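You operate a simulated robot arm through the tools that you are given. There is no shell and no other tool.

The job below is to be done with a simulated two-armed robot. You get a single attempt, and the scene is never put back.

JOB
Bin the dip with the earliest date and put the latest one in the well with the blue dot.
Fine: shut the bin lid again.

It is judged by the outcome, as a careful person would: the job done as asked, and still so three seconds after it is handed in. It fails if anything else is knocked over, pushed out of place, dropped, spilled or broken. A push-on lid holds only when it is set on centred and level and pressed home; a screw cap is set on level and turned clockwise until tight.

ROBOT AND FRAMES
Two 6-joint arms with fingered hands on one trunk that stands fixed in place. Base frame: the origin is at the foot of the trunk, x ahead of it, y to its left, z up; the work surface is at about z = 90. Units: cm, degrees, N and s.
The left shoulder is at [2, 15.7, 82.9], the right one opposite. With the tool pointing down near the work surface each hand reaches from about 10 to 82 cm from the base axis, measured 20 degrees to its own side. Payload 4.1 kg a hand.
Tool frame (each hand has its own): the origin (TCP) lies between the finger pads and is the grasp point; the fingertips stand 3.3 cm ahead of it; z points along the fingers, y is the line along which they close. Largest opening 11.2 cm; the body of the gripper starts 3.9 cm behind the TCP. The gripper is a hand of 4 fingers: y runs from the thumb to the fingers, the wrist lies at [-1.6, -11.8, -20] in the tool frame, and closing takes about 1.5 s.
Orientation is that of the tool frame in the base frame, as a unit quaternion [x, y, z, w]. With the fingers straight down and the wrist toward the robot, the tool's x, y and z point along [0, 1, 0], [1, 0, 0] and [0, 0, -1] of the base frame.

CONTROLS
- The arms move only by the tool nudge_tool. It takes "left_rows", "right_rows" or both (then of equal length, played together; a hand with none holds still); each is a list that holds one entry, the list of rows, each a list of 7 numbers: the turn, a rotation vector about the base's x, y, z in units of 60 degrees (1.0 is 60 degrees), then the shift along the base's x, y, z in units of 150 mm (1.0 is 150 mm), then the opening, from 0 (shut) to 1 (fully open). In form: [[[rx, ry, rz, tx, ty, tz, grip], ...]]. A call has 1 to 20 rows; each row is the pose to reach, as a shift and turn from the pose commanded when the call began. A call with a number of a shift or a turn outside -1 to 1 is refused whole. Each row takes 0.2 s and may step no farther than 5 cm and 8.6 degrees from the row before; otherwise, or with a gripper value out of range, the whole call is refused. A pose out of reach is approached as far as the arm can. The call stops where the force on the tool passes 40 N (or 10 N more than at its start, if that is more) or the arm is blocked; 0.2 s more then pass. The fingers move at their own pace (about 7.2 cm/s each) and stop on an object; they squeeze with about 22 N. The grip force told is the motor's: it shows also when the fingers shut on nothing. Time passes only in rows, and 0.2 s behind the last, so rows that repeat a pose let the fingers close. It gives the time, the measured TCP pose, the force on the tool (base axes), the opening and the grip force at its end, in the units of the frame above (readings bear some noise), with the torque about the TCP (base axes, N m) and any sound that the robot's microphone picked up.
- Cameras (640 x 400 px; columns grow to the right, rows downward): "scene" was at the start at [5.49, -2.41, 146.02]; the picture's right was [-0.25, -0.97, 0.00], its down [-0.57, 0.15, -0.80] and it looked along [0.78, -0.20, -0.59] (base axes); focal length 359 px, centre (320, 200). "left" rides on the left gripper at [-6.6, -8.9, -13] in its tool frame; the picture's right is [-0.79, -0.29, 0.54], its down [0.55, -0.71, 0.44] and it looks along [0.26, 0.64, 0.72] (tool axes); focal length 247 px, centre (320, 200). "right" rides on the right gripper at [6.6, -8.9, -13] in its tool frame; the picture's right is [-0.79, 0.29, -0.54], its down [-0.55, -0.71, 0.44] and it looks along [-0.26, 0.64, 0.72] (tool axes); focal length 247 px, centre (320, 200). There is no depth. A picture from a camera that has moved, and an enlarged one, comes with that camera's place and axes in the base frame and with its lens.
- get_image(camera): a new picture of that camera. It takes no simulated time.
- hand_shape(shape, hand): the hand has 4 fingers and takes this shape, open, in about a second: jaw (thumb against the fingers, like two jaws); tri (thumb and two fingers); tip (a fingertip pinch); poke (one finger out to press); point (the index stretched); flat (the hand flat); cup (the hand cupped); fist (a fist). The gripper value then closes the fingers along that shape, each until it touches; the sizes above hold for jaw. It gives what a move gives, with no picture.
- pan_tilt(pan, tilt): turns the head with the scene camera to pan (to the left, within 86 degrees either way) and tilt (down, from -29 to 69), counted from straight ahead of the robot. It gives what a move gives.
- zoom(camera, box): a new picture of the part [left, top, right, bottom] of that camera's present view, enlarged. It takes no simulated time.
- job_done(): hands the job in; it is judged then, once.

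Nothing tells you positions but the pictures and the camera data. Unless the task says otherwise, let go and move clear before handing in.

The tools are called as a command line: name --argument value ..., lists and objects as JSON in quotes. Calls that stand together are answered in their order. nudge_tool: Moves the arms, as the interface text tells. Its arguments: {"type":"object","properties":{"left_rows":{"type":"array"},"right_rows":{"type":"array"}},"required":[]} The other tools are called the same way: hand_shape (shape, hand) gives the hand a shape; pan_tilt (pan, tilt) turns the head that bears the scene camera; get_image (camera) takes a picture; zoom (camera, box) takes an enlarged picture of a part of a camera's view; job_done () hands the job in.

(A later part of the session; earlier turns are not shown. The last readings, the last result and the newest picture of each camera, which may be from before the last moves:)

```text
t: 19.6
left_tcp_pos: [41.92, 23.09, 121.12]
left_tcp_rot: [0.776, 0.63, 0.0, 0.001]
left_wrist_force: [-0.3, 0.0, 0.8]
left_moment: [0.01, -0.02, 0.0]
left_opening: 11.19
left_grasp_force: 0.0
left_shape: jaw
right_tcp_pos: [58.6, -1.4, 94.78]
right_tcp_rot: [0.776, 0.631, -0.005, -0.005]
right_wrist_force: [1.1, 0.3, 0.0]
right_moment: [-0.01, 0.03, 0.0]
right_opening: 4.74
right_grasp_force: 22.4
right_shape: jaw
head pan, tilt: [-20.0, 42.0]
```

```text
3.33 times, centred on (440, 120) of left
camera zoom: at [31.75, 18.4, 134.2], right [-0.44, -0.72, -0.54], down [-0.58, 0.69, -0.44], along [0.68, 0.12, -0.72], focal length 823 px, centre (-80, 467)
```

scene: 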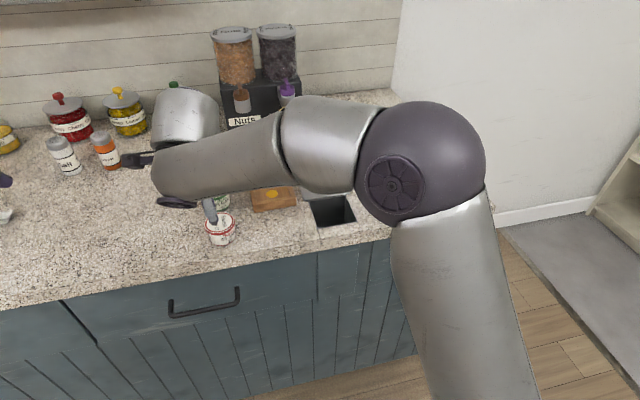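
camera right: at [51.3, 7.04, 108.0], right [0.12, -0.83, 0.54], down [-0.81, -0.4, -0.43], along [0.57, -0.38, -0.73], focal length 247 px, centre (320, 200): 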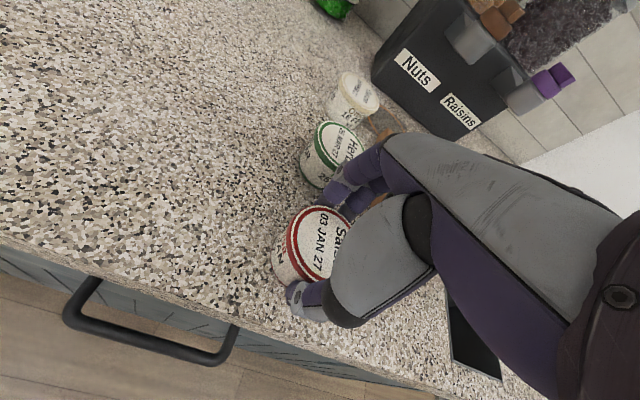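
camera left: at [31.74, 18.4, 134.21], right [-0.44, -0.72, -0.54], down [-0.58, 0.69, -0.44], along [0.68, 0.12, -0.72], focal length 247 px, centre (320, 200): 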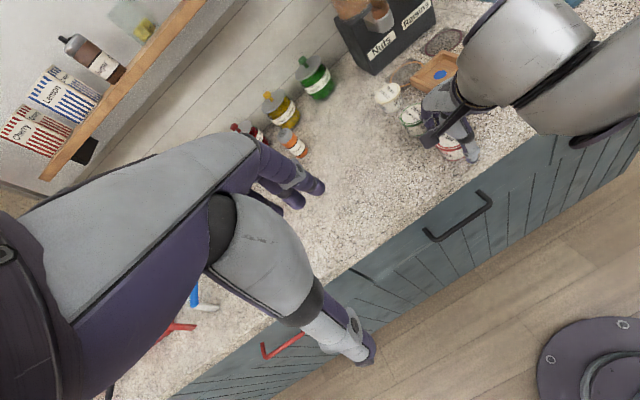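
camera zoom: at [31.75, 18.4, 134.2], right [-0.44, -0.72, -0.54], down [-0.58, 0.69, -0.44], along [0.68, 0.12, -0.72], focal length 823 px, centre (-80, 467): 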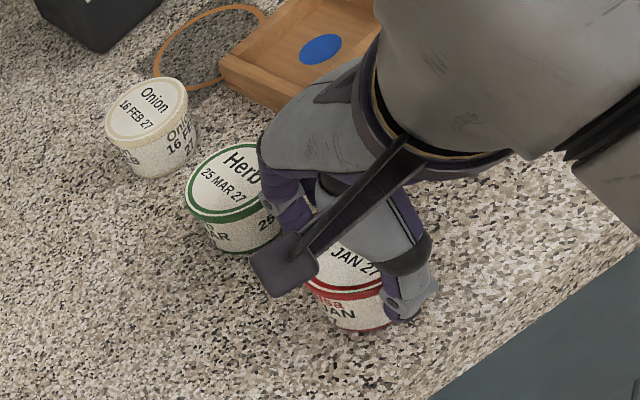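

The grip holds at 22 N. I'll lift straight up in small steps and check that Salsa comes with it and Herb stays put.

nudge_tool --right_rows '[[[0, 0, 0, 0, 0, 0.05, 0.2], [0, 0, 0, 0, 0, 0.12, 0.2], [0, 0, 0, 0, 0, 0.25, 0.2], [0, 0, 0, 0, 0, 0.4, 0.2], [0, 0, 0, 0, 0, 0.55, 0.2]]]'

get_image --camera "right"

zoom --camera "left" --box '[360, 60, 520, 180]'

```text
t: 20.8
left_tcp_pos: [41.99, 22.78, 121.26]
left_tcp_rot: [0.777, 0.63, 0.0, -0.001]
left_wrist_force: [0.1, -0.4, 0.4]
left_moment: [0.0, 0.03, -0.01]
left_opening: 11.16
left_grasp_force: 0.0
left_shape: jaw
right_tcp_pos: [58.68, -1.43, 103.21]
right_tcp_rot: [0.776, 0.63, -0.005, -0.004]
right_wrist_force: [0.4, -0.1, -1.6]
right_moment: [0.02, 0.0, 0.01]
right_opening: 4.73
right_grasp_force: 22.0
right_shape: jaw
head pan, tilt: [-20.0, 42.0]
```

```text
taken
camera right: at [51.37, 6.89, 116.39], right [0.12, -0.83, 0.54], down [-0.81, -0.4, -0.43], along [0.57, -0.38, -0.73], focal length 247 px, centre (320, 200)
```

right: 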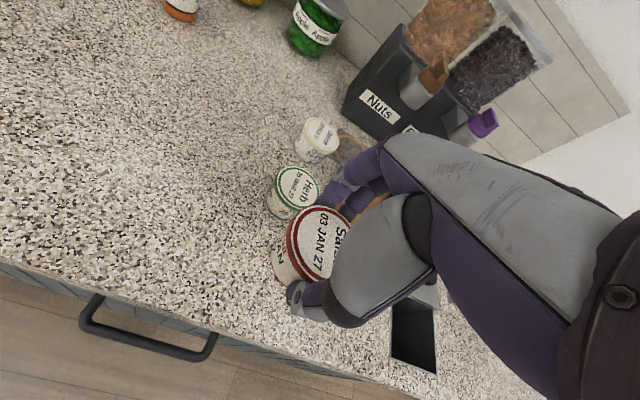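

```text
3.33 times, centred on (440, 120) of left
camera zoom: at [31.76, 18.4, 134.2], right [-0.44, -0.72, -0.54], down [-0.58, 0.69, -0.44], along [0.68, 0.12, -0.72], focal length 823 px, centre (-80, 467)
```

zoom: 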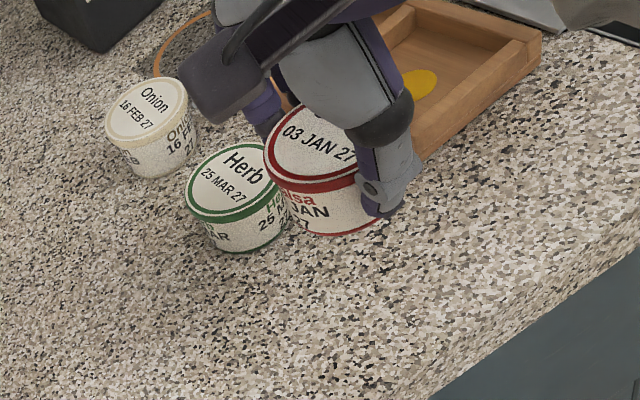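

Salsa is held and Herb hasn't moved. Now I carry it across, high above the tray, to over the bin opening centred near (58.1, -25.3).

nudge_tool --right_rows '[[[0, 0, 0, 0, -0.15, 0.05, 0.2], [0, 0, 0, 0, -0.35, 0.05, 0.2], [0, 0, 0, -0.02, -0.58, 0.05, 0.2], [0, 0, 0, -0.03, -0.8, 0.05, 0.2]]]'

nudge_tool --right_rows '[[[0, 0, 0, 0, -0.2, 0, 0.2], [0, 0, 0, 0, -0.45, 0, 0.2], [0, 0, 0, -0.01, -0.65, 0, 0.2], [0, 0, 0, -0.02, -0.8, 0, 0.2], [0, 0, 0, -0.02, -0.8, -0.2, 0.2]]]'

get_image --camera "right"

zoom --camera "scene" --box '[250, 130, 410, 250]'

get_image --camera "left"

```text
t: 21.8
left_tcp_pos: [42.02, 23.03, 121.24]
left_tcp_rot: [0.776, 0.63, 0.0, 0.0]
left_wrist_force: [0.1, 0.2, 0.3]
left_moment: [-0.04, 0.02, -0.03]
left_opening: 11.19
left_grasp_force: 0.1
left_shape: jaw
right_tcp_pos: [58.11, -13.6, 104.08]
right_tcp_rot: [0.777, 0.63, -0.005, -0.004]
right_wrist_force: [0.8, 0.7, -1.9]
right_moment: [0.0, -0.03, -0.02]
right_opening: 4.75
right_grasp_force: 21.6
right_shape: jaw
head pan, tilt: [-20.0, 42.0]
```

```text
t: 23.0
left_tcp_pos: [41.92, 23.01, 121.17]
left_tcp_rot: [0.776, 0.63, 0.0, 0.001]
left_wrist_force: [-0.3, 0.8, -0.7]
left_moment: [-0.02, -0.01, 0.0]
left_opening: 11.16
left_grasp_force: 0.0
left_shape: jaw
right_tcp_pos: [57.9, -25.27, 101.15]
right_tcp_rot: [0.776, 0.63, -0.004, -0.004]
right_wrist_force: [-0.1, 0.2, -0.3]
right_moment: [-0.03, 0.01, 0.01]
right_opening: 4.73
right_grasp_force: 22.2
right_shape: jaw
head pan, tilt: [-20.0, 42.0]
```

```text
taken
camera right: at [50.65, -16.95, 114.32], right [0.12, -0.83, 0.54], down [-0.81, -0.4, -0.43], along [0.57, -0.38, -0.73], focal length 247 px, centre (320, 200)
```

right: 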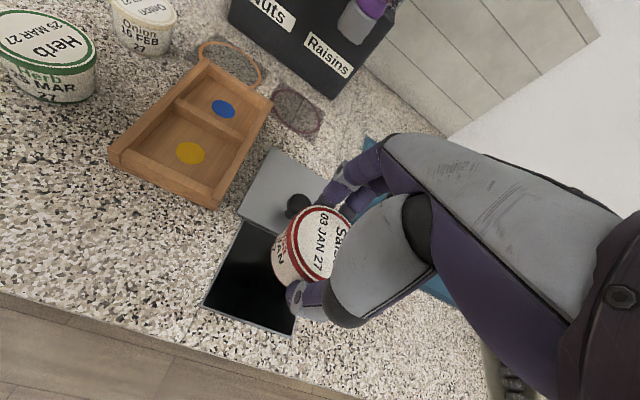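

```text
3.33 times, centred on (330, 190) of scene
camera zoom: at [4.9, -3.05, 145.19], right [-0.34, -0.94, 0.0], down [-0.63, 0.23, -0.74], along [0.7, -0.25, -0.67], focal length 1198 px, centre (287, 233)
```

zoom: 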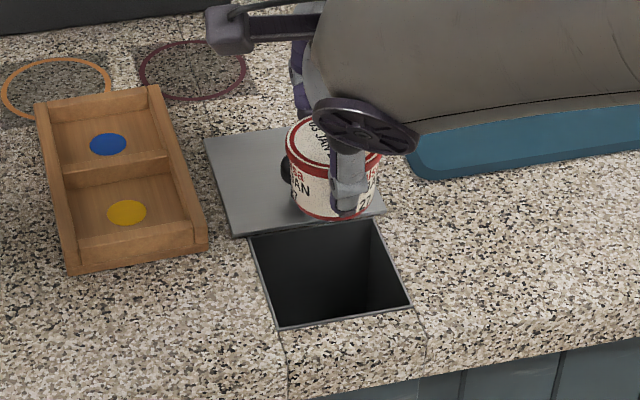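

```text
taken
camera left: at [31.74, 18.41, 134.2], right [-0.44, -0.72, -0.54], down [-0.58, 0.69, -0.44], along [0.68, 0.12, -0.72], focal length 247 px, centre (320, 200)
```

left: 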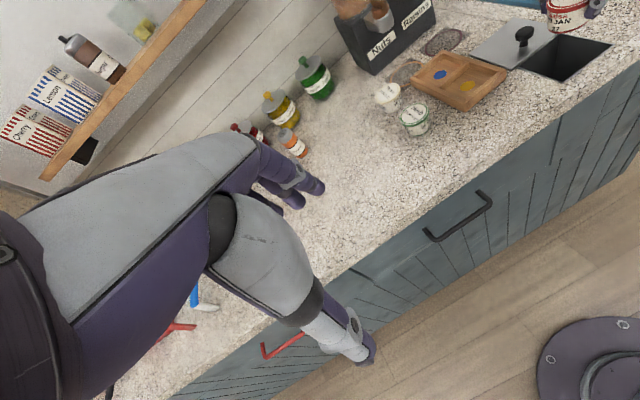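

The tub hangs centred over the opening. I'll lower it to counter level and let it go.

nudge_tool --right_rows '[[[0, 0, 0, -0.02, -0.005, -0.15, 0.2], [0, 0, 0, -0.02, -0.005, -0.3, 0.2], [0, 0, 0, -0.02, -0.005, -0.4, 0.2], [0, 0, 0, -0.02, -0.005, -0.43, 0.2]]]'

get_image --camera "right"

zoom --camera "scene" --box '[250, 130, 410, 250]'

```text
t: 24.0
left_tcp_pos: [41.96, 23.0, 121.12]
left_tcp_rot: [0.776, 0.63, 0.0, 0.0]
left_wrist_force: [-0.2, 0.8, -0.2]
left_moment: [0.0, 0.01, -0.02]
left_opening: 11.18
left_grasp_force: 0.1
left_shape: jaw
right_tcp_pos: [57.46, -25.41, 94.7]
right_tcp_rot: [0.776, 0.631, -0.003, -0.004]
right_wrist_force: [-0.4, 0.1, 0.1]
right_moment: [-0.04, 0.03, -0.03]
right_opening: 4.73
right_grasp_force: 21.7
right_shape: jaw
head pan, tilt: [-20.0, 42.0]
```

```text
taken
camera right: at [50.34, -17.06, 107.75], right [0.12, -0.83, 0.54], down [-0.81, -0.39, -0.43], along [0.57, -0.38, -0.73], focal length 247 px, centre (320, 200)
```

right: 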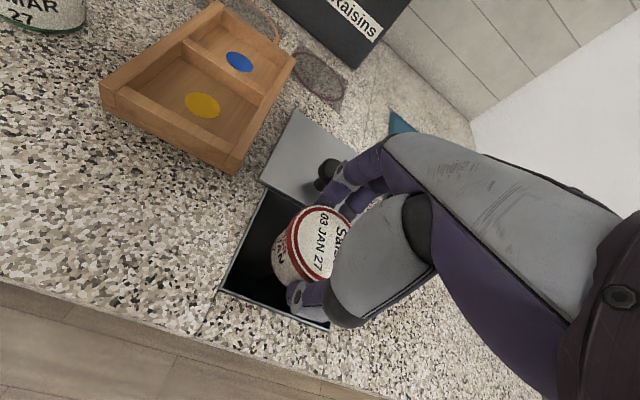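

```text
3.33 times, centred on (330, 190) of scene
camera zoom: at [4.9, -3.06, 145.19], right [-0.34, -0.94, 0.0], down [-0.63, 0.23, -0.74], along [0.7, -0.25, -0.67], focal length 1198 px, centre (287, 233)
```

zoom: 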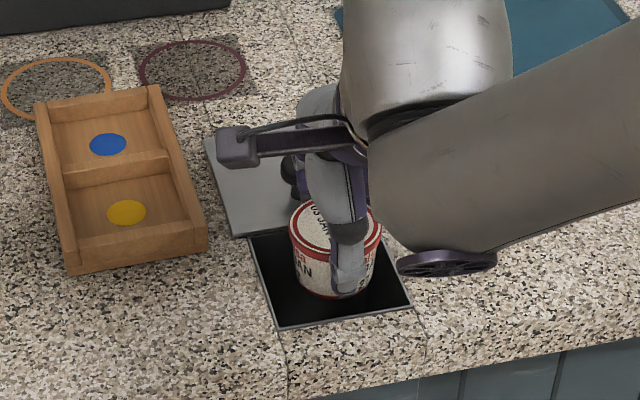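

The tub is inside the bin's mouth. I open the hand to let it drop in.

nudge_tool --right_rows '[[[0, 0, 0, 0, 0, 0, 0.45], [0, 0, 0, 0, 0, 0, 0.6], [0, 0, 0, 0, 0, 0, 0.63], [0, 0, 0, 0, 0, 0, 0.63], [0, 0, 0, 0, 0, 0, 0.63]]]'

get_image --camera "right"

zoom --camera "scene" --box '[250, 130, 410, 250]'

```text
t: 25.2
left_tcp_pos: [41.82, 22.94, 121.17]
left_tcp_rot: [0.776, 0.631, 0.0, 0.0]
left_wrist_force: [0.5, -0.4, 0.2]
left_moment: [-0.02, -0.01, 0.03]
left_opening: 11.15
left_grasp_force: 0.1
left_shape: jaw
right_tcp_pos: [57.52, -25.39, 94.54]
right_tcp_rot: [0.776, 0.631, -0.005, -0.005]
right_wrist_force: [-0.1, -0.2, 0.0]
right_moment: [0.0, 0.0, 0.02]
right_opening: 7.01
right_grasp_force: 0.0
right_shape: jaw
head pan, tilt: [-20.0, 42.0]
```

```text
taken
camera right: at [50.34, -17.06, 107.76], right [0.12, -0.83, 0.54], down [-0.81, -0.4, -0.43], along [0.57, -0.38, -0.73], focal length 247 px, centre (320, 200)
```

right: 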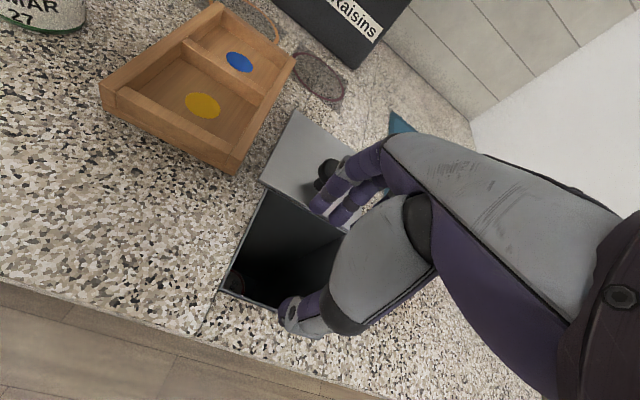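

```text
3.33 times, centred on (330, 190) of scene
camera zoom: at [4.91, -3.06, 145.19], right [-0.34, -0.94, 0.0], down [-0.63, 0.23, -0.74], along [0.7, -0.25, -0.67], focal length 1198 px, centre (287, 233)
```

zoom: 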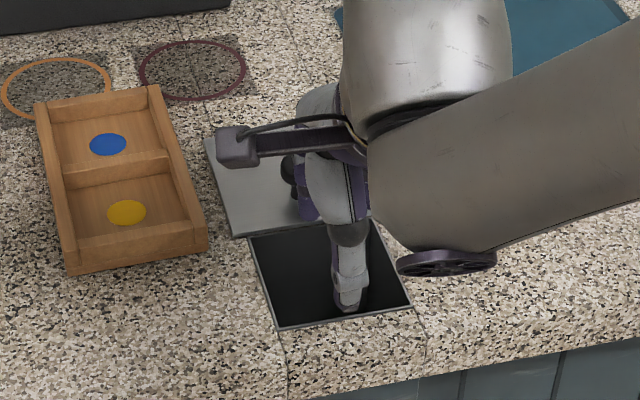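

Salsa has dropped into the bin. Next I'll rise, move back to the knob near (65.3, -25.7) and take hold of it to shut the lid.

nudge_tool --right_rows '[[[0, 0, 0, 0, 0, 0.2, 0.63], [0, 0, 0, 0, 0, 0.4, 0.58], [0, 0, 0, 0.2, -0.01, 0.45, 0.58], [0, 0, 0, 0.4, -0.02, 0.45, 0.58], [0, 0, 0, 0.52, -0.02, 0.4, 0.58], [0, 0, 0, 0.52, -0.02, 0.3, 0.58]]]'

get_image --camera "right"

zoom --camera "scene" --box '[250, 130, 410, 250]'

zoom --camera "left" --box '[440, 0, 640, 120]'

```text
t: 26.6
left_tcp_pos: [41.94, 22.91, 121.18]
left_tcp_rot: [0.776, 0.63, 0.0, 0.0]
left_wrist_force: [0.4, -0.5, 0.4]
left_moment: [0.0, -0.03, 0.0]
left_opening: 11.15
left_grasp_force: 0.1
left_shape: jaw
right_tcp_pos: [65.34, -25.78, 99.06]
right_tcp_rot: [0.776, 0.631, -0.005, -0.004]
right_wrist_force: [0.3, -0.2, 0.7]
right_moment: [-0.03, -0.04, -0.01]
right_opening: 6.54
right_grasp_force: 0.0
right_shape: jaw
head pan, tilt: [-20.0, 42.0]
```

```text
taken
camera right: at [58.04, -17.46, 112.13], right [0.12, -0.83, 0.54], down [-0.81, -0.4, -0.43], along [0.57, -0.38, -0.73], focal length 247 px, centre (320, 200)
```

right: 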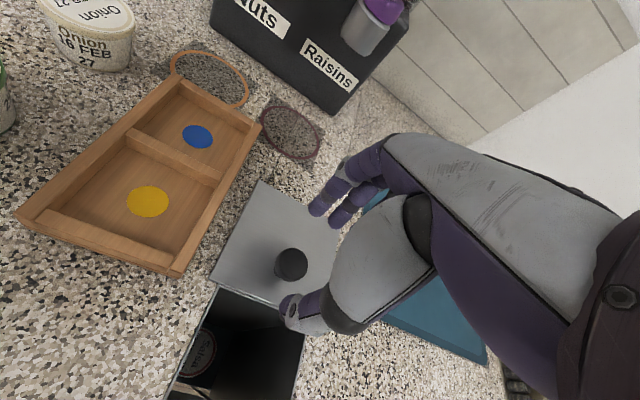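

```text
3.33 times, centred on (330, 190) of scene
camera zoom: at [4.89, -3.06, 145.19], right [-0.34, -0.94, 0.0], down [-0.63, 0.23, -0.74], along [0.7, -0.25, -0.67], focal length 1198 px, centre (287, 233)
```

zoom: 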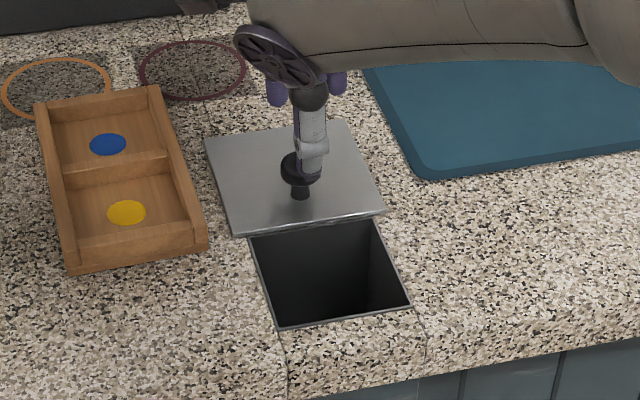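

```text
3.20 times, centred on (540, 60) of left
camera zoom: at [31.73, 18.4, 134.21], right [-0.44, -0.72, -0.54], down [-0.58, 0.69, -0.44], along [0.68, 0.12, -0.72], focal length 790 px, centre (-384, 648)
```

zoom: 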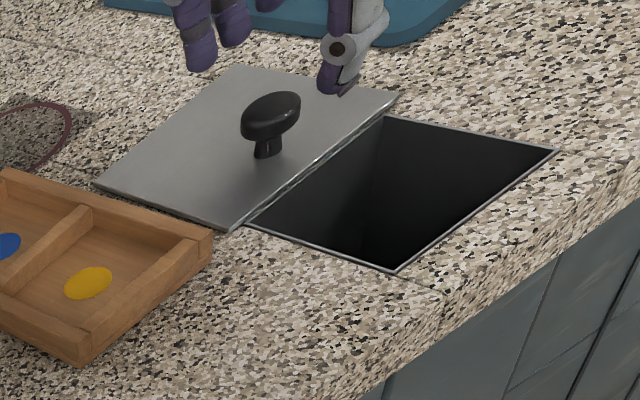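

Salsa can be seen lying at the bottom of the bin, and the knob is right under the grasp point. I'll lower, grip the knob and check.

nudge_tool --right_rows '[[[0, 0, 0, 0, 0, -0.1, 0.58], [0, 0, 0, 0, 0, -0.2, 0.58], [0, 0, 0, 0, 0, -0.28, 0.58], [0, 0, 0, 0, 0, -0.28, 0.3], [0, 0, 0, 0, 0, -0.28, 0.1], [0, 0, 0, 0, 0, -0.28, 0], [0, 0, 0, 0, 0, -0.28, 0], [0, 0, 0, 0, 0, -0.28, 0]]]'

zoom --camera "left" --box '[440, 0, 640, 120]'

```text
t: 28.4
left_tcp_pos: [41.95, 23.06, 121.1]
left_tcp_rot: [0.777, 0.63, 0.001, 0.0]
left_wrist_force: [-0.4, -0.6, 0.3]
left_moment: [0.02, 0.02, 0.01]
left_opening: 11.19
left_grasp_force: 0.0
left_shape: jaw
right_tcp_pos: [65.25, -25.85, 94.87]
right_tcp_rot: [0.776, 0.631, -0.006, -0.004]
right_wrist_force: [-2.9, 1.8, -4.9]
right_moment: [0.0, 0.03, 0.03]
right_opening: 1.64
right_grasp_force: 22.2
right_shape: jaw
head pan, tilt: [-20.0, 42.0]
```

```text
3.20 times, centred on (540, 60) of left
camera zoom: at [31.75, 18.4, 134.2], right [-0.44, -0.72, -0.54], down [-0.58, 0.69, -0.44], along [0.68, 0.12, -0.72], focal length 790 px, centre (-384, 648)
```

zoom: 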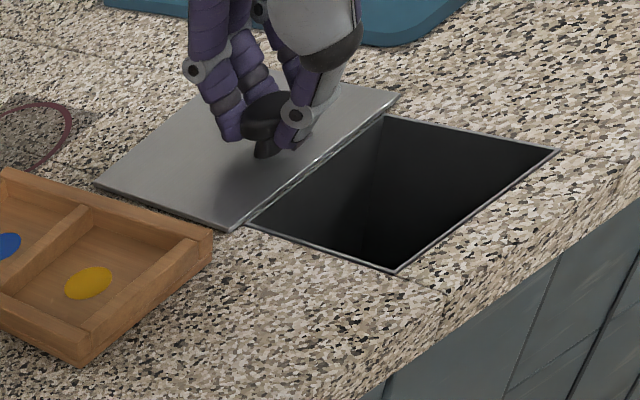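

The knob is gripped again. I'll draw the lid back toward me along its track, stopping about where it was closed.

nudge_tool --right_rows '[[[0, 0, 0, -0.04, 0.004, 0, 0], [0, 0, 0, -0.1, 0.011, 0, 0], [0, 0, 0, -0.17, 0.019, 0, 0], [0, 0, 0, -0.24, 0.026, 0, 0], [0, 0, 0, -0.31, 0.034, 0, 0], [0, 0, 0, -0.38, 0.041, 0, 0], [0, 0, 0, -0.45, 0.049, 0, 0], [0, 0, 0, -0.52, 0.056, 0, 0], [0, 0, 0, -0.58, 0.062, 0, 0], [0, 0, 0, -0.63, 0.067, 0, 0], [0, 0, 0, -0.65, 0.07, 0, 0]]]'

zoom --camera "scene" --box '[290, 180, 380, 240]'

zoom --camera "left" --box '[440, 0, 640, 120]'

```text
t: 30.8
left_tcp_pos: [41.87, 23.02, 121.14]
left_tcp_rot: [0.777, 0.63, 0.0, 0.0]
left_wrist_force: [-0.1, -0.6, -0.5]
left_moment: [0.03, 0.02, 0.01]
left_opening: 11.18
left_grasp_force: 0.1
left_shape: jaw
right_tcp_pos: [55.51, -24.68, 94.94]
right_tcp_rot: [0.775, 0.631, -0.005, -0.004]
right_wrist_force: [1.1, 7.6, -9.1]
right_moment: [0.16, -0.06, 0.09]
right_opening: 1.64
right_grasp_force: 22.2
right_shape: jaw
head pan, tilt: [-20.0, 42.0]
```

```text
6.67 times, centred on (335, 210) of scene
camera zoom: at [4.93, -3.04, 145.19], right [-0.34, -0.94, 0.0], down [-0.63, 0.23, -0.74], along [0.7, -0.25, -0.67], focal length 2396 px, centre (220, 133)
```

zoom: 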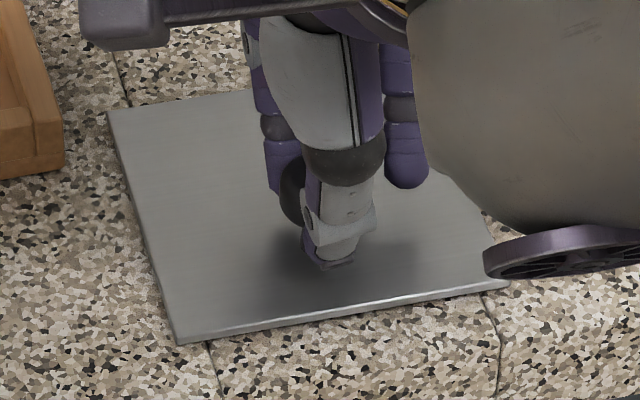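

```text
3.20 times, centred on (540, 60) of left
camera zoom: at [31.77, 18.42, 134.2], right [-0.44, -0.72, -0.54], down [-0.58, 0.69, -0.44], along [0.68, 0.12, -0.72], focal length 790 px, centre (-384, 648)
```

zoom: 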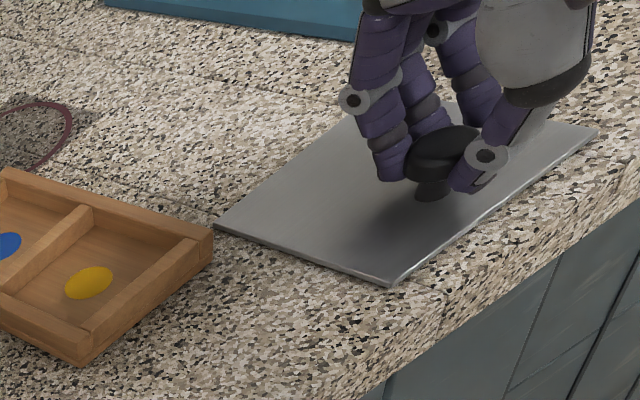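

The lid's corner is about 0.3–0.4 cm short of where it began. I'll draw it the rest of the way, gently, to its stop.

nudge_tool --right_rows '[[[0, 0, 0, -0.012, -0.004, 0, 0], [0, 0, 0, -0.024, -0.002, 0, 0], [0, 0, 0, -0.036, 0, 0, 0], [0, 0, 0, -0.045, 0, 0, 0]]]'

zoom --camera "scene" --box '[290, 180, 380, 240]'

```text
t: 31.8
left_tcp_pos: [42.07, 23.02, 121.28]
left_tcp_rot: [0.776, 0.631, 0.0, -0.001]
left_wrist_force: [0.6, -0.5, 0.4]
left_moment: [0.01, -0.03, 0.01]
left_opening: 11.17
left_grasp_force: 0.0
left_shape: jaw
right_tcp_pos: [54.99, -24.69, 94.91]
right_tcp_rot: [0.776, 0.631, -0.004, -0.003]
right_wrist_force: [10.6, 8.8, -10.2]
right_moment: [0.14, -0.34, 0.19]
right_opening: 1.6
right_grasp_force: 22.1
right_shape: jaw
head pan, tilt: [-20.0, 42.0]
```

```text
6.67 times, centred on (335, 210) of scene
camera zoom: at [4.97, -3.04, 145.19], right [-0.34, -0.94, 0.0], down [-0.63, 0.23, -0.74], along [0.7, -0.25, -0.67], focal length 2396 px, centre (220, 133)
```

zoom: 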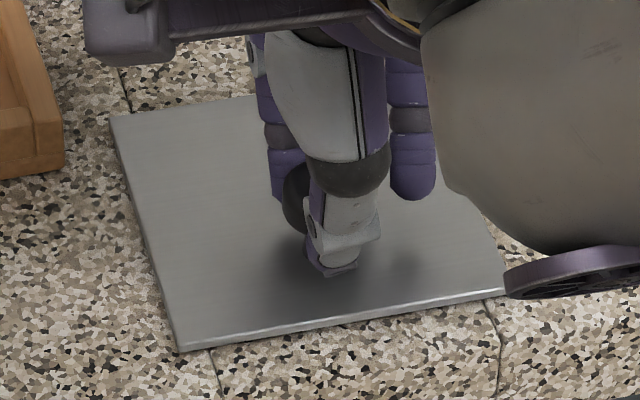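

The lid has met its end stop (10 N resisting) and its corners match the starting picture, so it's shut. I release the knob and rise.

nudge_tool --right_rows '[[[0, 0, 0, 0, 0, 0, 0.3], [0, 0, 0, 0, 0, 0, 0.55], [0, 0, 0, 0, 0, 0, 0.55], [0, 0, 0, 0, 0, 0, 0.55], [0, 0, 0, 0, 0, 0.15, 0.58], [0, 0, 0, 0, 0, 0.4, 0.6], [0, 0, 0, 0, 0, 0.7, 0.75], [0, 0, 0, 0, 0.1, 0.95, 0.75]]]'

zoom --camera "scene" --box '[290, 180, 380, 240]'

zoom --camera "scene" --box '[190, 130, 330, 250]'

get_image --camera "right"

```text
t: 33.6
left_tcp_pos: [42.01, 23.0, 121.21]
left_tcp_rot: [0.777, 0.63, 0.0, 0.0]
left_wrist_force: [1.2, -0.3, -0.7]
left_moment: [0.0, -0.05, 0.04]
left_opening: 11.15
left_grasp_force: 0.0
left_shape: jaw
right_tcp_pos: [55.11, -23.35, 109.06]
right_tcp_rot: [0.776, 0.631, -0.005, -0.004]
right_wrist_force: [0.5, -0.5, -1.0]
right_moment: [0.0, 0.0, -0.01]
right_opening: 8.38
right_grasp_force: 0.1
right_shape: jaw
head pan, tilt: [-20.0, 42.0]
```

```text
6.67 times, centred on (335, 210) of scene
camera zoom: at [4.92, -3.08, 145.19], right [-0.34, -0.94, 0.0], down [-0.63, 0.23, -0.74], along [0.7, -0.25, -0.67], focal length 2396 px, centre (220, 133)
```

zoom: 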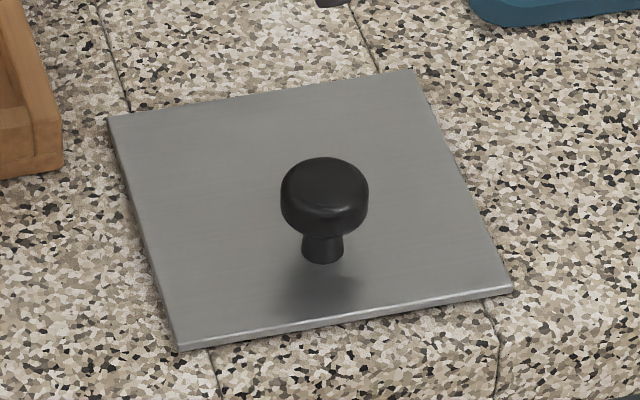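

```text
3.33 times, centred on (260, 190) of scene
camera zoom: at [4.92, -3.08, 145.19], right [-0.34, -0.94, 0.0], down [-0.63, 0.23, -0.74], along [0.7, -0.25, -0.67], focal length 1198 px, centre (520, 233)
```

zoom: 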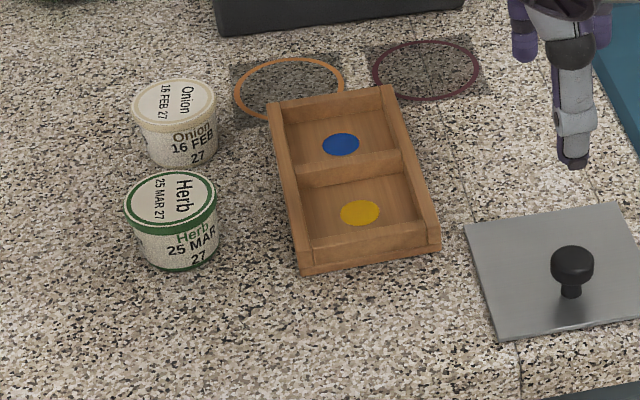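

```text
taken
camera right: at [47.75, -14.95, 122.32], right [0.13, -0.83, 0.54], down [-0.81, -0.4, -0.42], along [0.57, -0.38, -0.73], focal length 247 px, centre (320, 200)
```

right: 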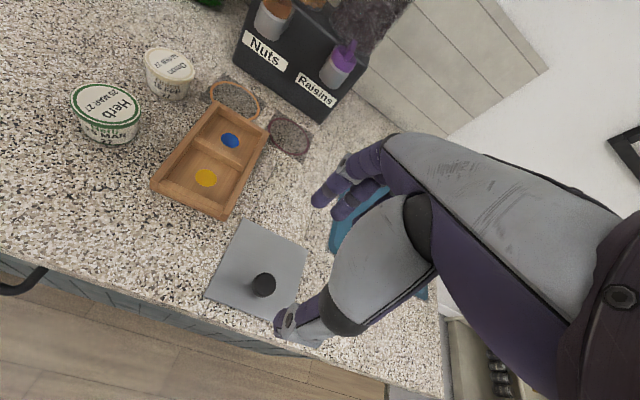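

The lid is shut exactly where it started. Before fetching Herb I'll zoom in on the tray's blue-dot well to measure it and its walls.

zoom --camera "scene" --box '[235, 145, 305, 220]'

zoom --camera "right" --box '[140, 80, 280, 230]'

zoom --camera "scene" --box '[190, 140, 250, 220]'

zoom --camera "left" --box '[360, 40, 520, 140]'

```text
5.33 times, centred on (270, 182) of scene
camera zoom: at [4.92, -3.08, 145.19], right [-0.34, -0.94, 0.0], down [-0.63, 0.23, -0.74], along [0.7, -0.25, -0.67], focal length 1916 px, centre (587, 293)
```

zoom: 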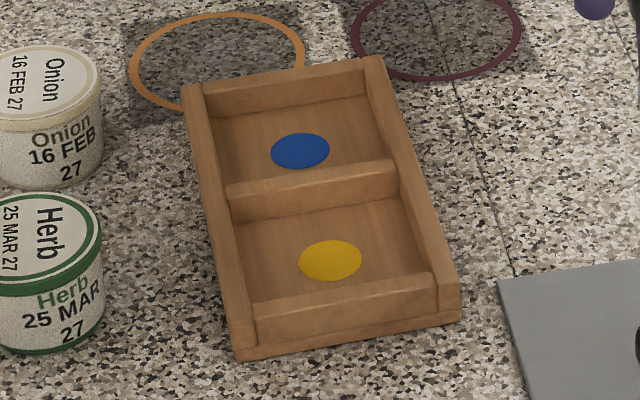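

```text
2.67 times, centred on (210, 155) of right
camera zoom: at [47.75, -14.95, 122.32], right [0.13, -0.83, 0.54], down [-0.81, -0.4, -0.42], along [0.57, -0.38, -0.73], focal length 659 px, centre (613, 320)
```

zoom: 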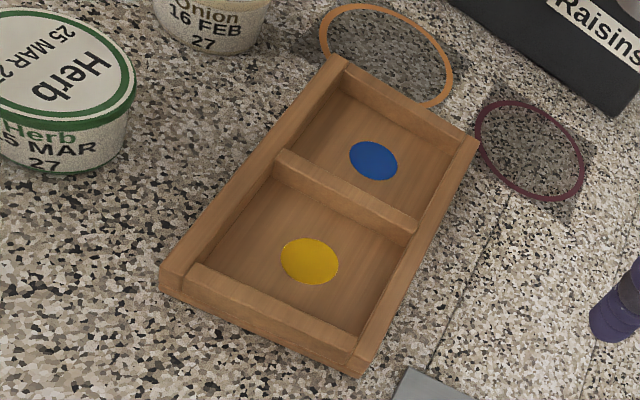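

```text
5.00 times, centred on (220, 180) of scene
camera zoom: at [4.92, -3.08, 145.19], right [-0.34, -0.94, 0.0], down [-0.63, 0.23, -0.74], along [0.7, -0.25, -0.67], focal length 1797 px, centre (820, 300)
```

zoom: 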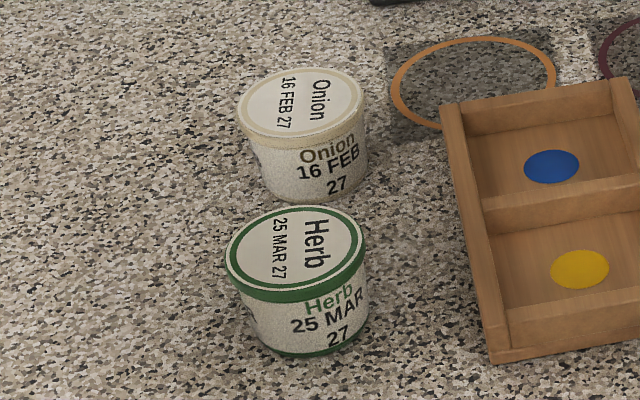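

```text
4.00 times, centred on (440, 90) of left
camera zoom: at [31.76, 18.38, 134.2], right [-0.44, -0.72, -0.54], down [-0.58, 0.69, -0.44], along [0.68, 0.12, -0.72], focal length 988 px, centre (-160, 640)
```

zoom: 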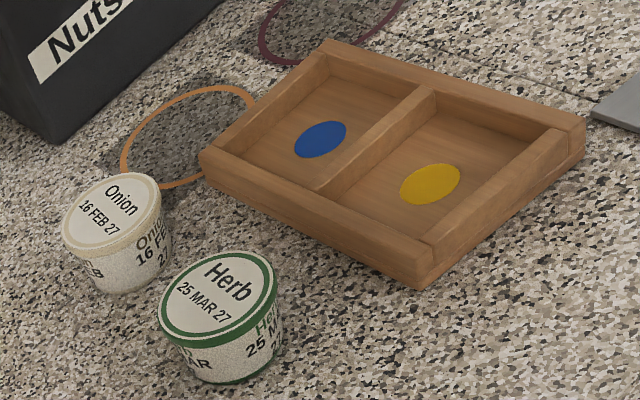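

The blue well measures about 7.3 × 7.6 cm, centred near (75.6, -14.75), with walls about 2 cm high, so I'll grip Herb high on its rim so the fingers stay above the walls. I move the right hand over Herb at (69.3, -2.0).

nudge_tool --right_rows '[[[0, 0, 0, 0.1, 0.2, 0, 0.75], [0, 0, 0, 0.2, 0.4, 0, 0.75], [0, 0, 0, 0.35, 0.6, 0, 0.75], [0, 0, 0, 0.48, 0.75, 0, 0.75]]]'

nudge_tool --right_rows '[[[0, 0, 0, 0.15, 0.2, 0, 0.72], [0, 0, 0, 0.3, 0.4, 0, 0.72], [0, 0, 0, 0.465, 0.673, 0, 0.72], [0, 0, 0, 0.465, 0.673, -0.25, 0.72], [0, 0, 0, 0.465, 0.673, -0.45, 0.72]]]'

get_image --camera "right"

zoom --camera "left" --box '[340, 40, 540, 160]'

zoom --camera "scene" --box '[190, 130, 330, 250]'

```text
t: 34.6
left_tcp_pos: [41.92, 22.92, 121.24]
left_tcp_rot: [0.777, 0.63, 0.0, 0.001]
left_wrist_force: [-0.6, -0.2, 0.9]
left_moment: [0.01, -0.05, 0.03]
left_opening: 11.17
left_grasp_force: 0.2
left_shape: jaw
right_tcp_pos: [62.04, -12.08, 109.09]
right_tcp_rot: [0.776, 0.631, -0.005, -0.004]
right_wrist_force: [-0.7, -0.6, -0.2]
right_moment: [0.04, -0.01, 0.0]
right_opening: 8.35
right_grasp_force: 0.0
right_shape: jaw
head pan, tilt: [-20.0, 42.0]
```

```text
t: 35.8
left_tcp_pos: [41.99, 23.02, 121.15]
left_tcp_rot: [0.777, 0.63, 0.0, 0.0]
left_wrist_force: [-0.3, -0.9, 1.1]
left_moment: [0.01, -0.05, -0.01]
left_opening: 11.16
left_grasp_force: 0.2
left_shape: jaw
right_tcp_pos: [69.05, -2.08, 102.63]
right_tcp_rot: [0.776, 0.631, -0.005, -0.003]
right_wrist_force: [0.2, -0.4, -0.3]
right_moment: [0.0, -0.03, -0.02]
right_opening: 8.1
right_grasp_force: 0.0
right_shape: jaw
head pan, tilt: [-20.0, 42.0]
```

```text
taken
camera right: at [61.77, 6.46, 115.75], right [0.12, -0.83, 0.54], down [-0.81, -0.4, -0.43], along [0.57, -0.38, -0.73], focal length 247 px, centre (320, 200)
```

right: 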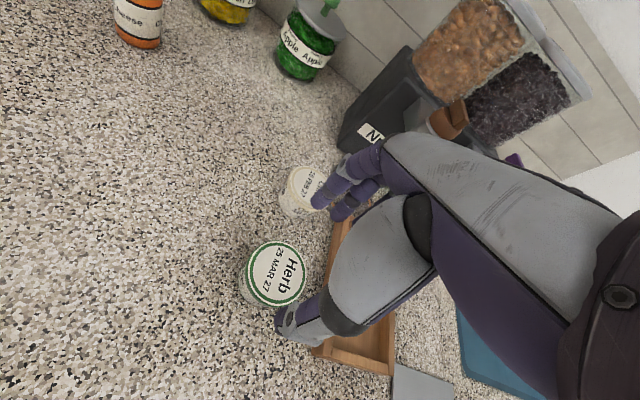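

```text
3.20 times, centred on (440, 100) of left
camera zoom: at [31.72, 18.4, 134.21], right [-0.44, -0.72, -0.54], down [-0.58, 0.69, -0.44], along [0.68, 0.12, -0.72], focal length 790 px, centre (-64, 520)
```

zoom: 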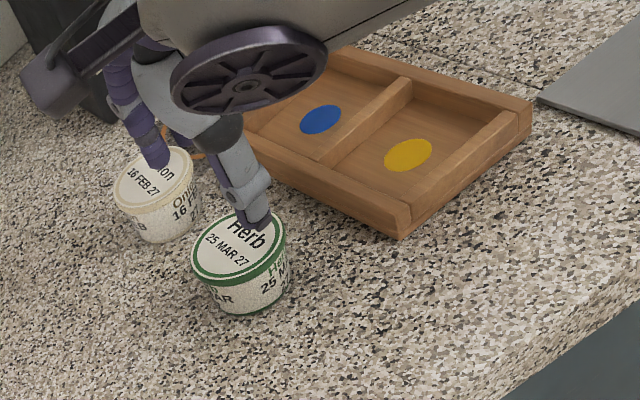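

```text
3.33 times, centred on (260, 190) of scene
camera zoom: at [4.88, -3.06, 145.19], right [-0.34, -0.94, 0.0], down [-0.63, 0.23, -0.74], along [0.7, -0.25, -0.67], focal length 1198 px, centre (520, 233)
```

zoom: 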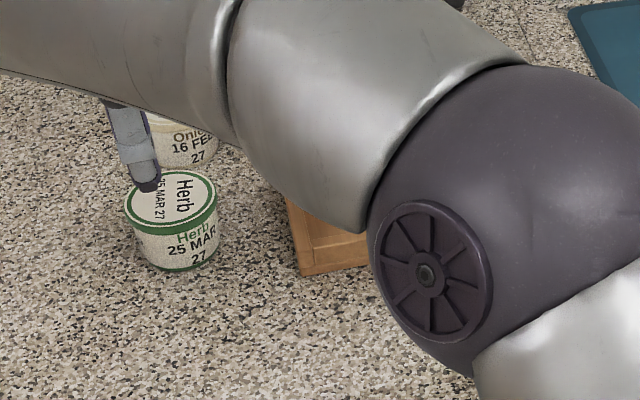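

Herb's lid is centred under the grasp point. I descend to a shallow grip height (about 1.6 cm above its top) and then close.

nudge_tool --right_rows '[[[0, 0, 0, 0, 0, -0.15, 0.72], [0, 0, 0, 0, 0, -0.3, 0.72], [0, 0, 0, 0, 0, -0.42, 0.72], [0, 0, 0, 0, 0, -0.46, 0.72], [0, 0, 0, 0, 0, -0.46, 0.72]]]'

get_image --camera "right"

zoom --camera "left" --box '[340, 40, 500, 140]'

```text
t: 37.0
left_tcp_pos: [41.86, 22.92, 121.26]
left_tcp_rot: [0.777, 0.63, 0.0, 0.0]
left_wrist_force: [-0.3, 0.4, -0.8]
left_moment: [-0.01, -0.03, 0.0]
left_opening: 11.16
left_grasp_force: 0.1
left_shape: jaw
right_tcp_pos: [68.98, -2.01, 95.44]
right_tcp_rot: [0.776, 0.631, -0.005, -0.005]
right_wrist_force: [0.0, -0.2, 0.2]
right_moment: [0.01, 0.0, -0.02]
right_opening: 8.08
right_grasp_force: 0.0
right_shape: jaw
head pan, tilt: [-20.0, 42.0]
```

```text
taken
camera right: at [61.75, 6.4, 108.57], right [0.12, -0.83, 0.54], down [-0.81, -0.4, -0.43], along [0.57, -0.38, -0.73], focal length 247 px, centre (320, 200)
```

right: 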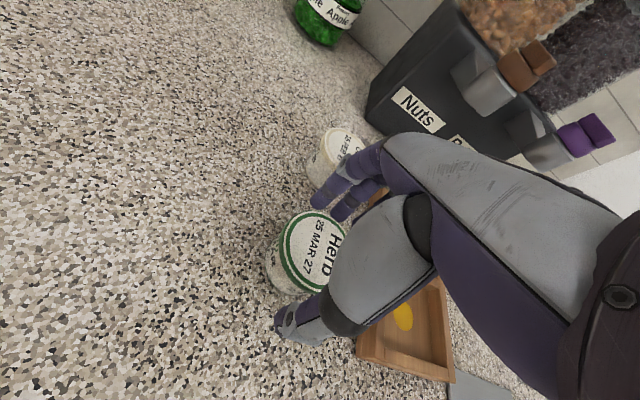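

```text
4.00 times, centred on (420, 90) of left
camera zoom: at [31.74, 18.4, 134.21], right [-0.44, -0.72, -0.54], down [-0.58, 0.69, -0.44], along [0.68, 0.12, -0.72], focal length 988 px, centre (-80, 640)
```

zoom: 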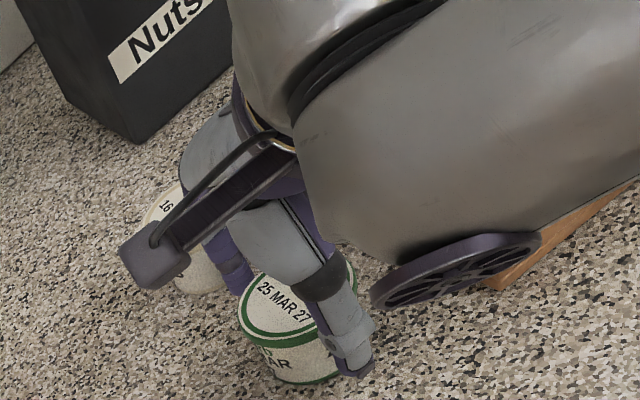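

Both sides straddle Herb with clearance to Onion. I raise a hair to keep the fingers clear of the tray walls later, then close.

nudge_tool --right_rows '[[[0, 0, 0, 0, 0, 0.018, 0.72], [0, 0, 0, 0, 0, 0.018, 0.5], [0, 0, 0, 0, 0, 0.018, 0.3], [0, 0, 0, 0, 0, 0.018, 0.2], [0, 0, 0, 0, 0, 0.018, 0.2], [0, 0, 0, 0, 0, 0.018, 0.2], [0, 0, 0, 0, 0, 0.018, 0.2]]]'

get_image --camera "right"

zoom --camera "left" --box '[340, 40, 500, 140]'

```text
t: 38.6
left_tcp_pos: [41.84, 22.96, 121.26]
left_tcp_rot: [0.777, 0.63, 0.0, 0.0]
left_wrist_force: [-1.1, -0.7, 0.1]
left_moment: [0.01, -0.04, 0.02]
left_opening: 11.17
left_grasp_force: 0.1
left_shape: jaw
right_tcp_pos: [69.07, -1.85, 95.55]
right_tcp_rot: [0.776, 0.631, -0.004, -0.004]
right_wrist_force: [-0.5, 0.0, 0.7]
right_moment: [0.0, -0.01, 0.0]
right_opening: 4.96
right_grasp_force: 21.9
right_shape: jaw
head pan, tilt: [-20.0, 42.0]
```

```text
taken
camera right: at [61.74, 6.42, 108.87], right [0.12, -0.83, 0.54], down [-0.81, -0.4, -0.43], along [0.57, -0.38, -0.73], focal length 247 px, centre (320, 200)
```

right: 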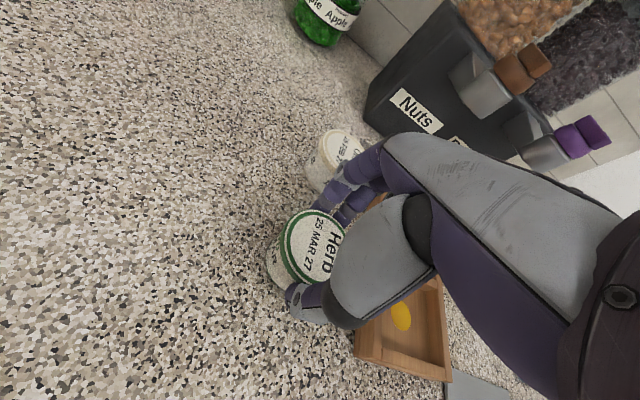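

```text
4.00 times, centred on (420, 90) of left
camera zoom: at [31.75, 18.4, 134.2], right [-0.44, -0.72, -0.54], down [-0.58, 0.69, -0.44], along [0.68, 0.12, -0.72], focal length 988 px, centre (-80, 640)
```

zoom: 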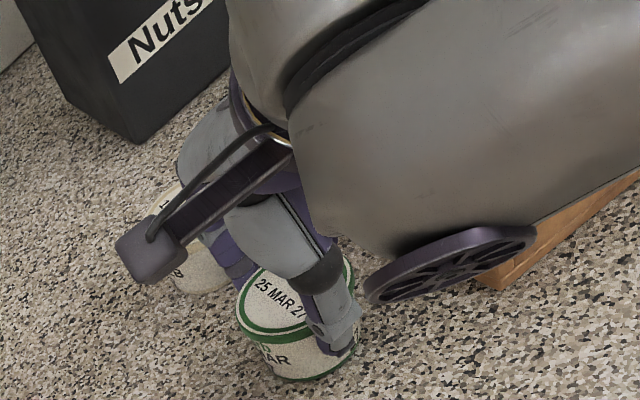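

Herb is gripped at 22 N. I lift it straight up and check.

nudge_tool --right_rows '[[[0, 0, 0, 0, 0, 0.05, 0.2], [0, 0, 0, 0, 0, 0.12, 0.2], [0, 0, 0, 0, 0, 0.25, 0.2], [0, 0, 0, 0, 0, 0.4, 0.2]]]'

get_image --camera "right"

zoom --camera "left" --box '[340, 40, 500, 140]'

```text
t: 39.6
left_tcp_pos: [41.86, 23.09, 121.25]
left_tcp_rot: [0.776, 0.63, 0.0, 0.0]
left_wrist_force: [-0.5, 0.2, 0.4]
left_moment: [-0.01, 0.02, -0.01]
left_opening: 11.16
left_grasp_force: 0.1
left_shape: jaw
right_tcp_pos: [68.9, -1.9, 101.82]
right_tcp_rot: [0.776, 0.631, -0.004, -0.004]
right_wrist_force: [1.0, -0.1, -1.6]
right_moment: [0.03, 0.01, -0.04]
right_opening: 5.0
right_grasp_force: 22.2
right_shape: jaw
head pan, tilt: [-20.0, 42.0]
```

```text
taken
camera right: at [61.79, 6.42, 115.01], right [0.12, -0.83, 0.54], down [-0.81, -0.4, -0.43], along [0.57, -0.38, -0.73], focal length 247 px, centre (320, 200)
```

right: 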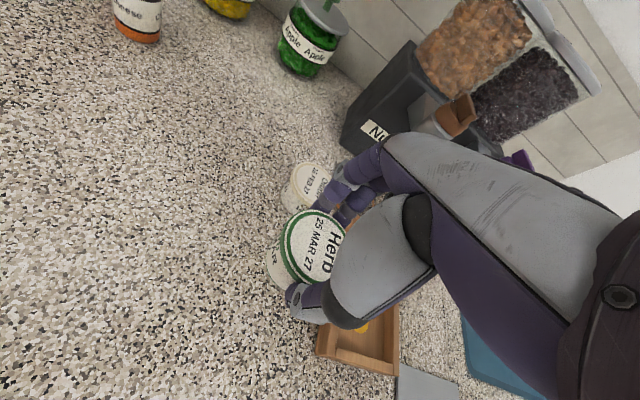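

```text
4.00 times, centred on (420, 90) of left
camera zoom: at [31.76, 18.4, 134.2], right [-0.44, -0.72, -0.54], down [-0.58, 0.69, -0.44], along [0.68, 0.12, -0.72], focal length 988 px, centre (-80, 640)
```

zoom: 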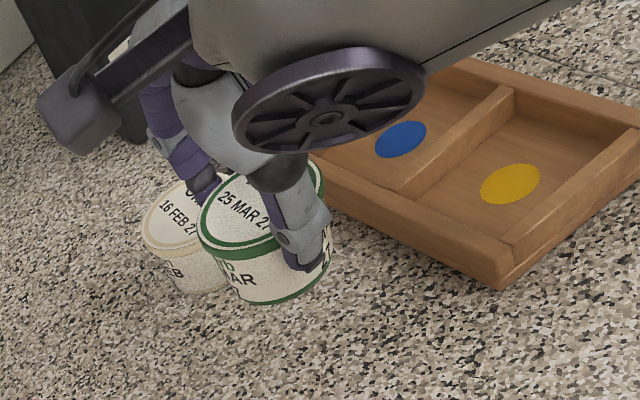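

Herb hangs level and Onion is undisturbed. I carry it across to over the blue-dot well, staying above the tray walls.

nudge_tool --right_rows '[[[0, 0, 0, 0.03, -0.15, 0.04, 0.2], [0, 0, 0, 0.12, -0.33, 0.06, 0.2], [0, 0, 0, 0.24, -0.52, 0.06, 0.2], [0, 0, 0, 0.35, -0.7, 0.06, 0.2], [0, 0, 0, 0.437, -0.853, 0.06, 0.2], [0, 0, 0, 0.437, -0.853, 0.06, 0.2]]]'

get_image --camera "right"

zoom --camera "left" --box '[360, 20, 520, 120]'

zoom --camera "scene" --box '[200, 130, 320, 220]'

```text
t: 41.0
left_tcp_pos: [41.86, 22.99, 121.22]
left_tcp_rot: [0.777, 0.629, 0.0, 0.0]
left_wrist_force: [0.5, 0.1, -0.5]
left_moment: [-0.02, -0.04, 0.02]
left_opening: 11.17
left_grasp_force: 0.1
left_shape: jaw
right_tcp_pos: [75.02, -14.74, 102.36]
right_tcp_rot: [0.775, 0.631, -0.005, -0.004]
right_wrist_force: [0.1, -0.4, -0.7]
right_moment: [-0.02, 0.02, -0.04]
right_opening: 4.99
right_grasp_force: 22.6
right_shape: jaw
right hand out of reach, approached as far as the arm can: row 5, 6
head pan, tilt: [-20.0, 42.0]
```

```text
taken
camera right: at [67.83, -6.32, 115.54], right [0.13, -0.83, 0.54], down [-0.81, -0.4, -0.43], along [0.57, -0.38, -0.73], focal length 247 px, centre (320, 200)
```

right: 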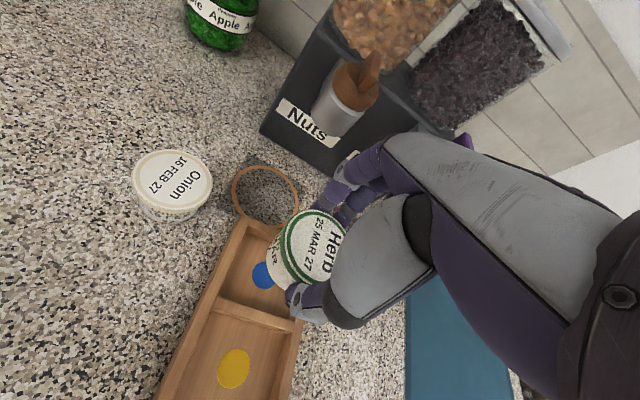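

```text
4.00 times, centred on (440, 70) of left
camera zoom: at [31.75, 18.4, 134.2], right [-0.44, -0.72, -0.54], down [-0.58, 0.69, -0.44], along [0.68, 0.12, -0.72], focal length 988 px, centre (-160, 720)
```

zoom: 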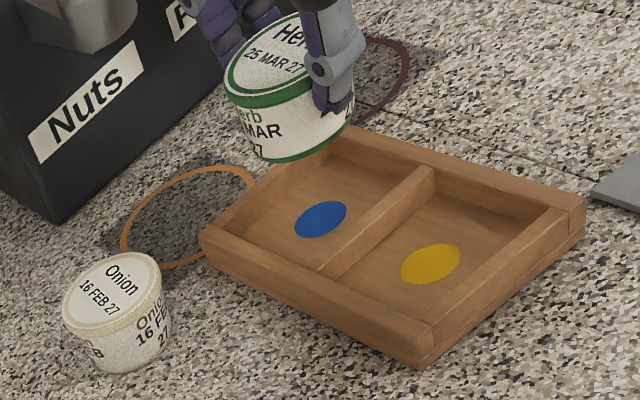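

```text
4.44 times, centred on (260, 175) of scene
camera zoom: at [4.91, -3.05, 145.19], right [-0.34, -0.94, 0.0], down [-0.63, 0.23, -0.74], along [0.7, -0.25, -0.67], focal length 1597 px, centre (587, 311)
```

zoom: 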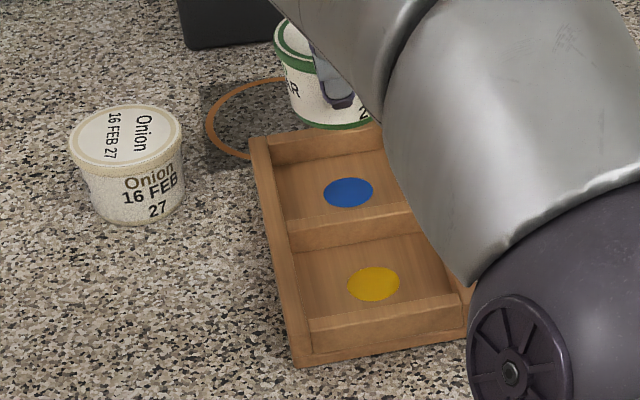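

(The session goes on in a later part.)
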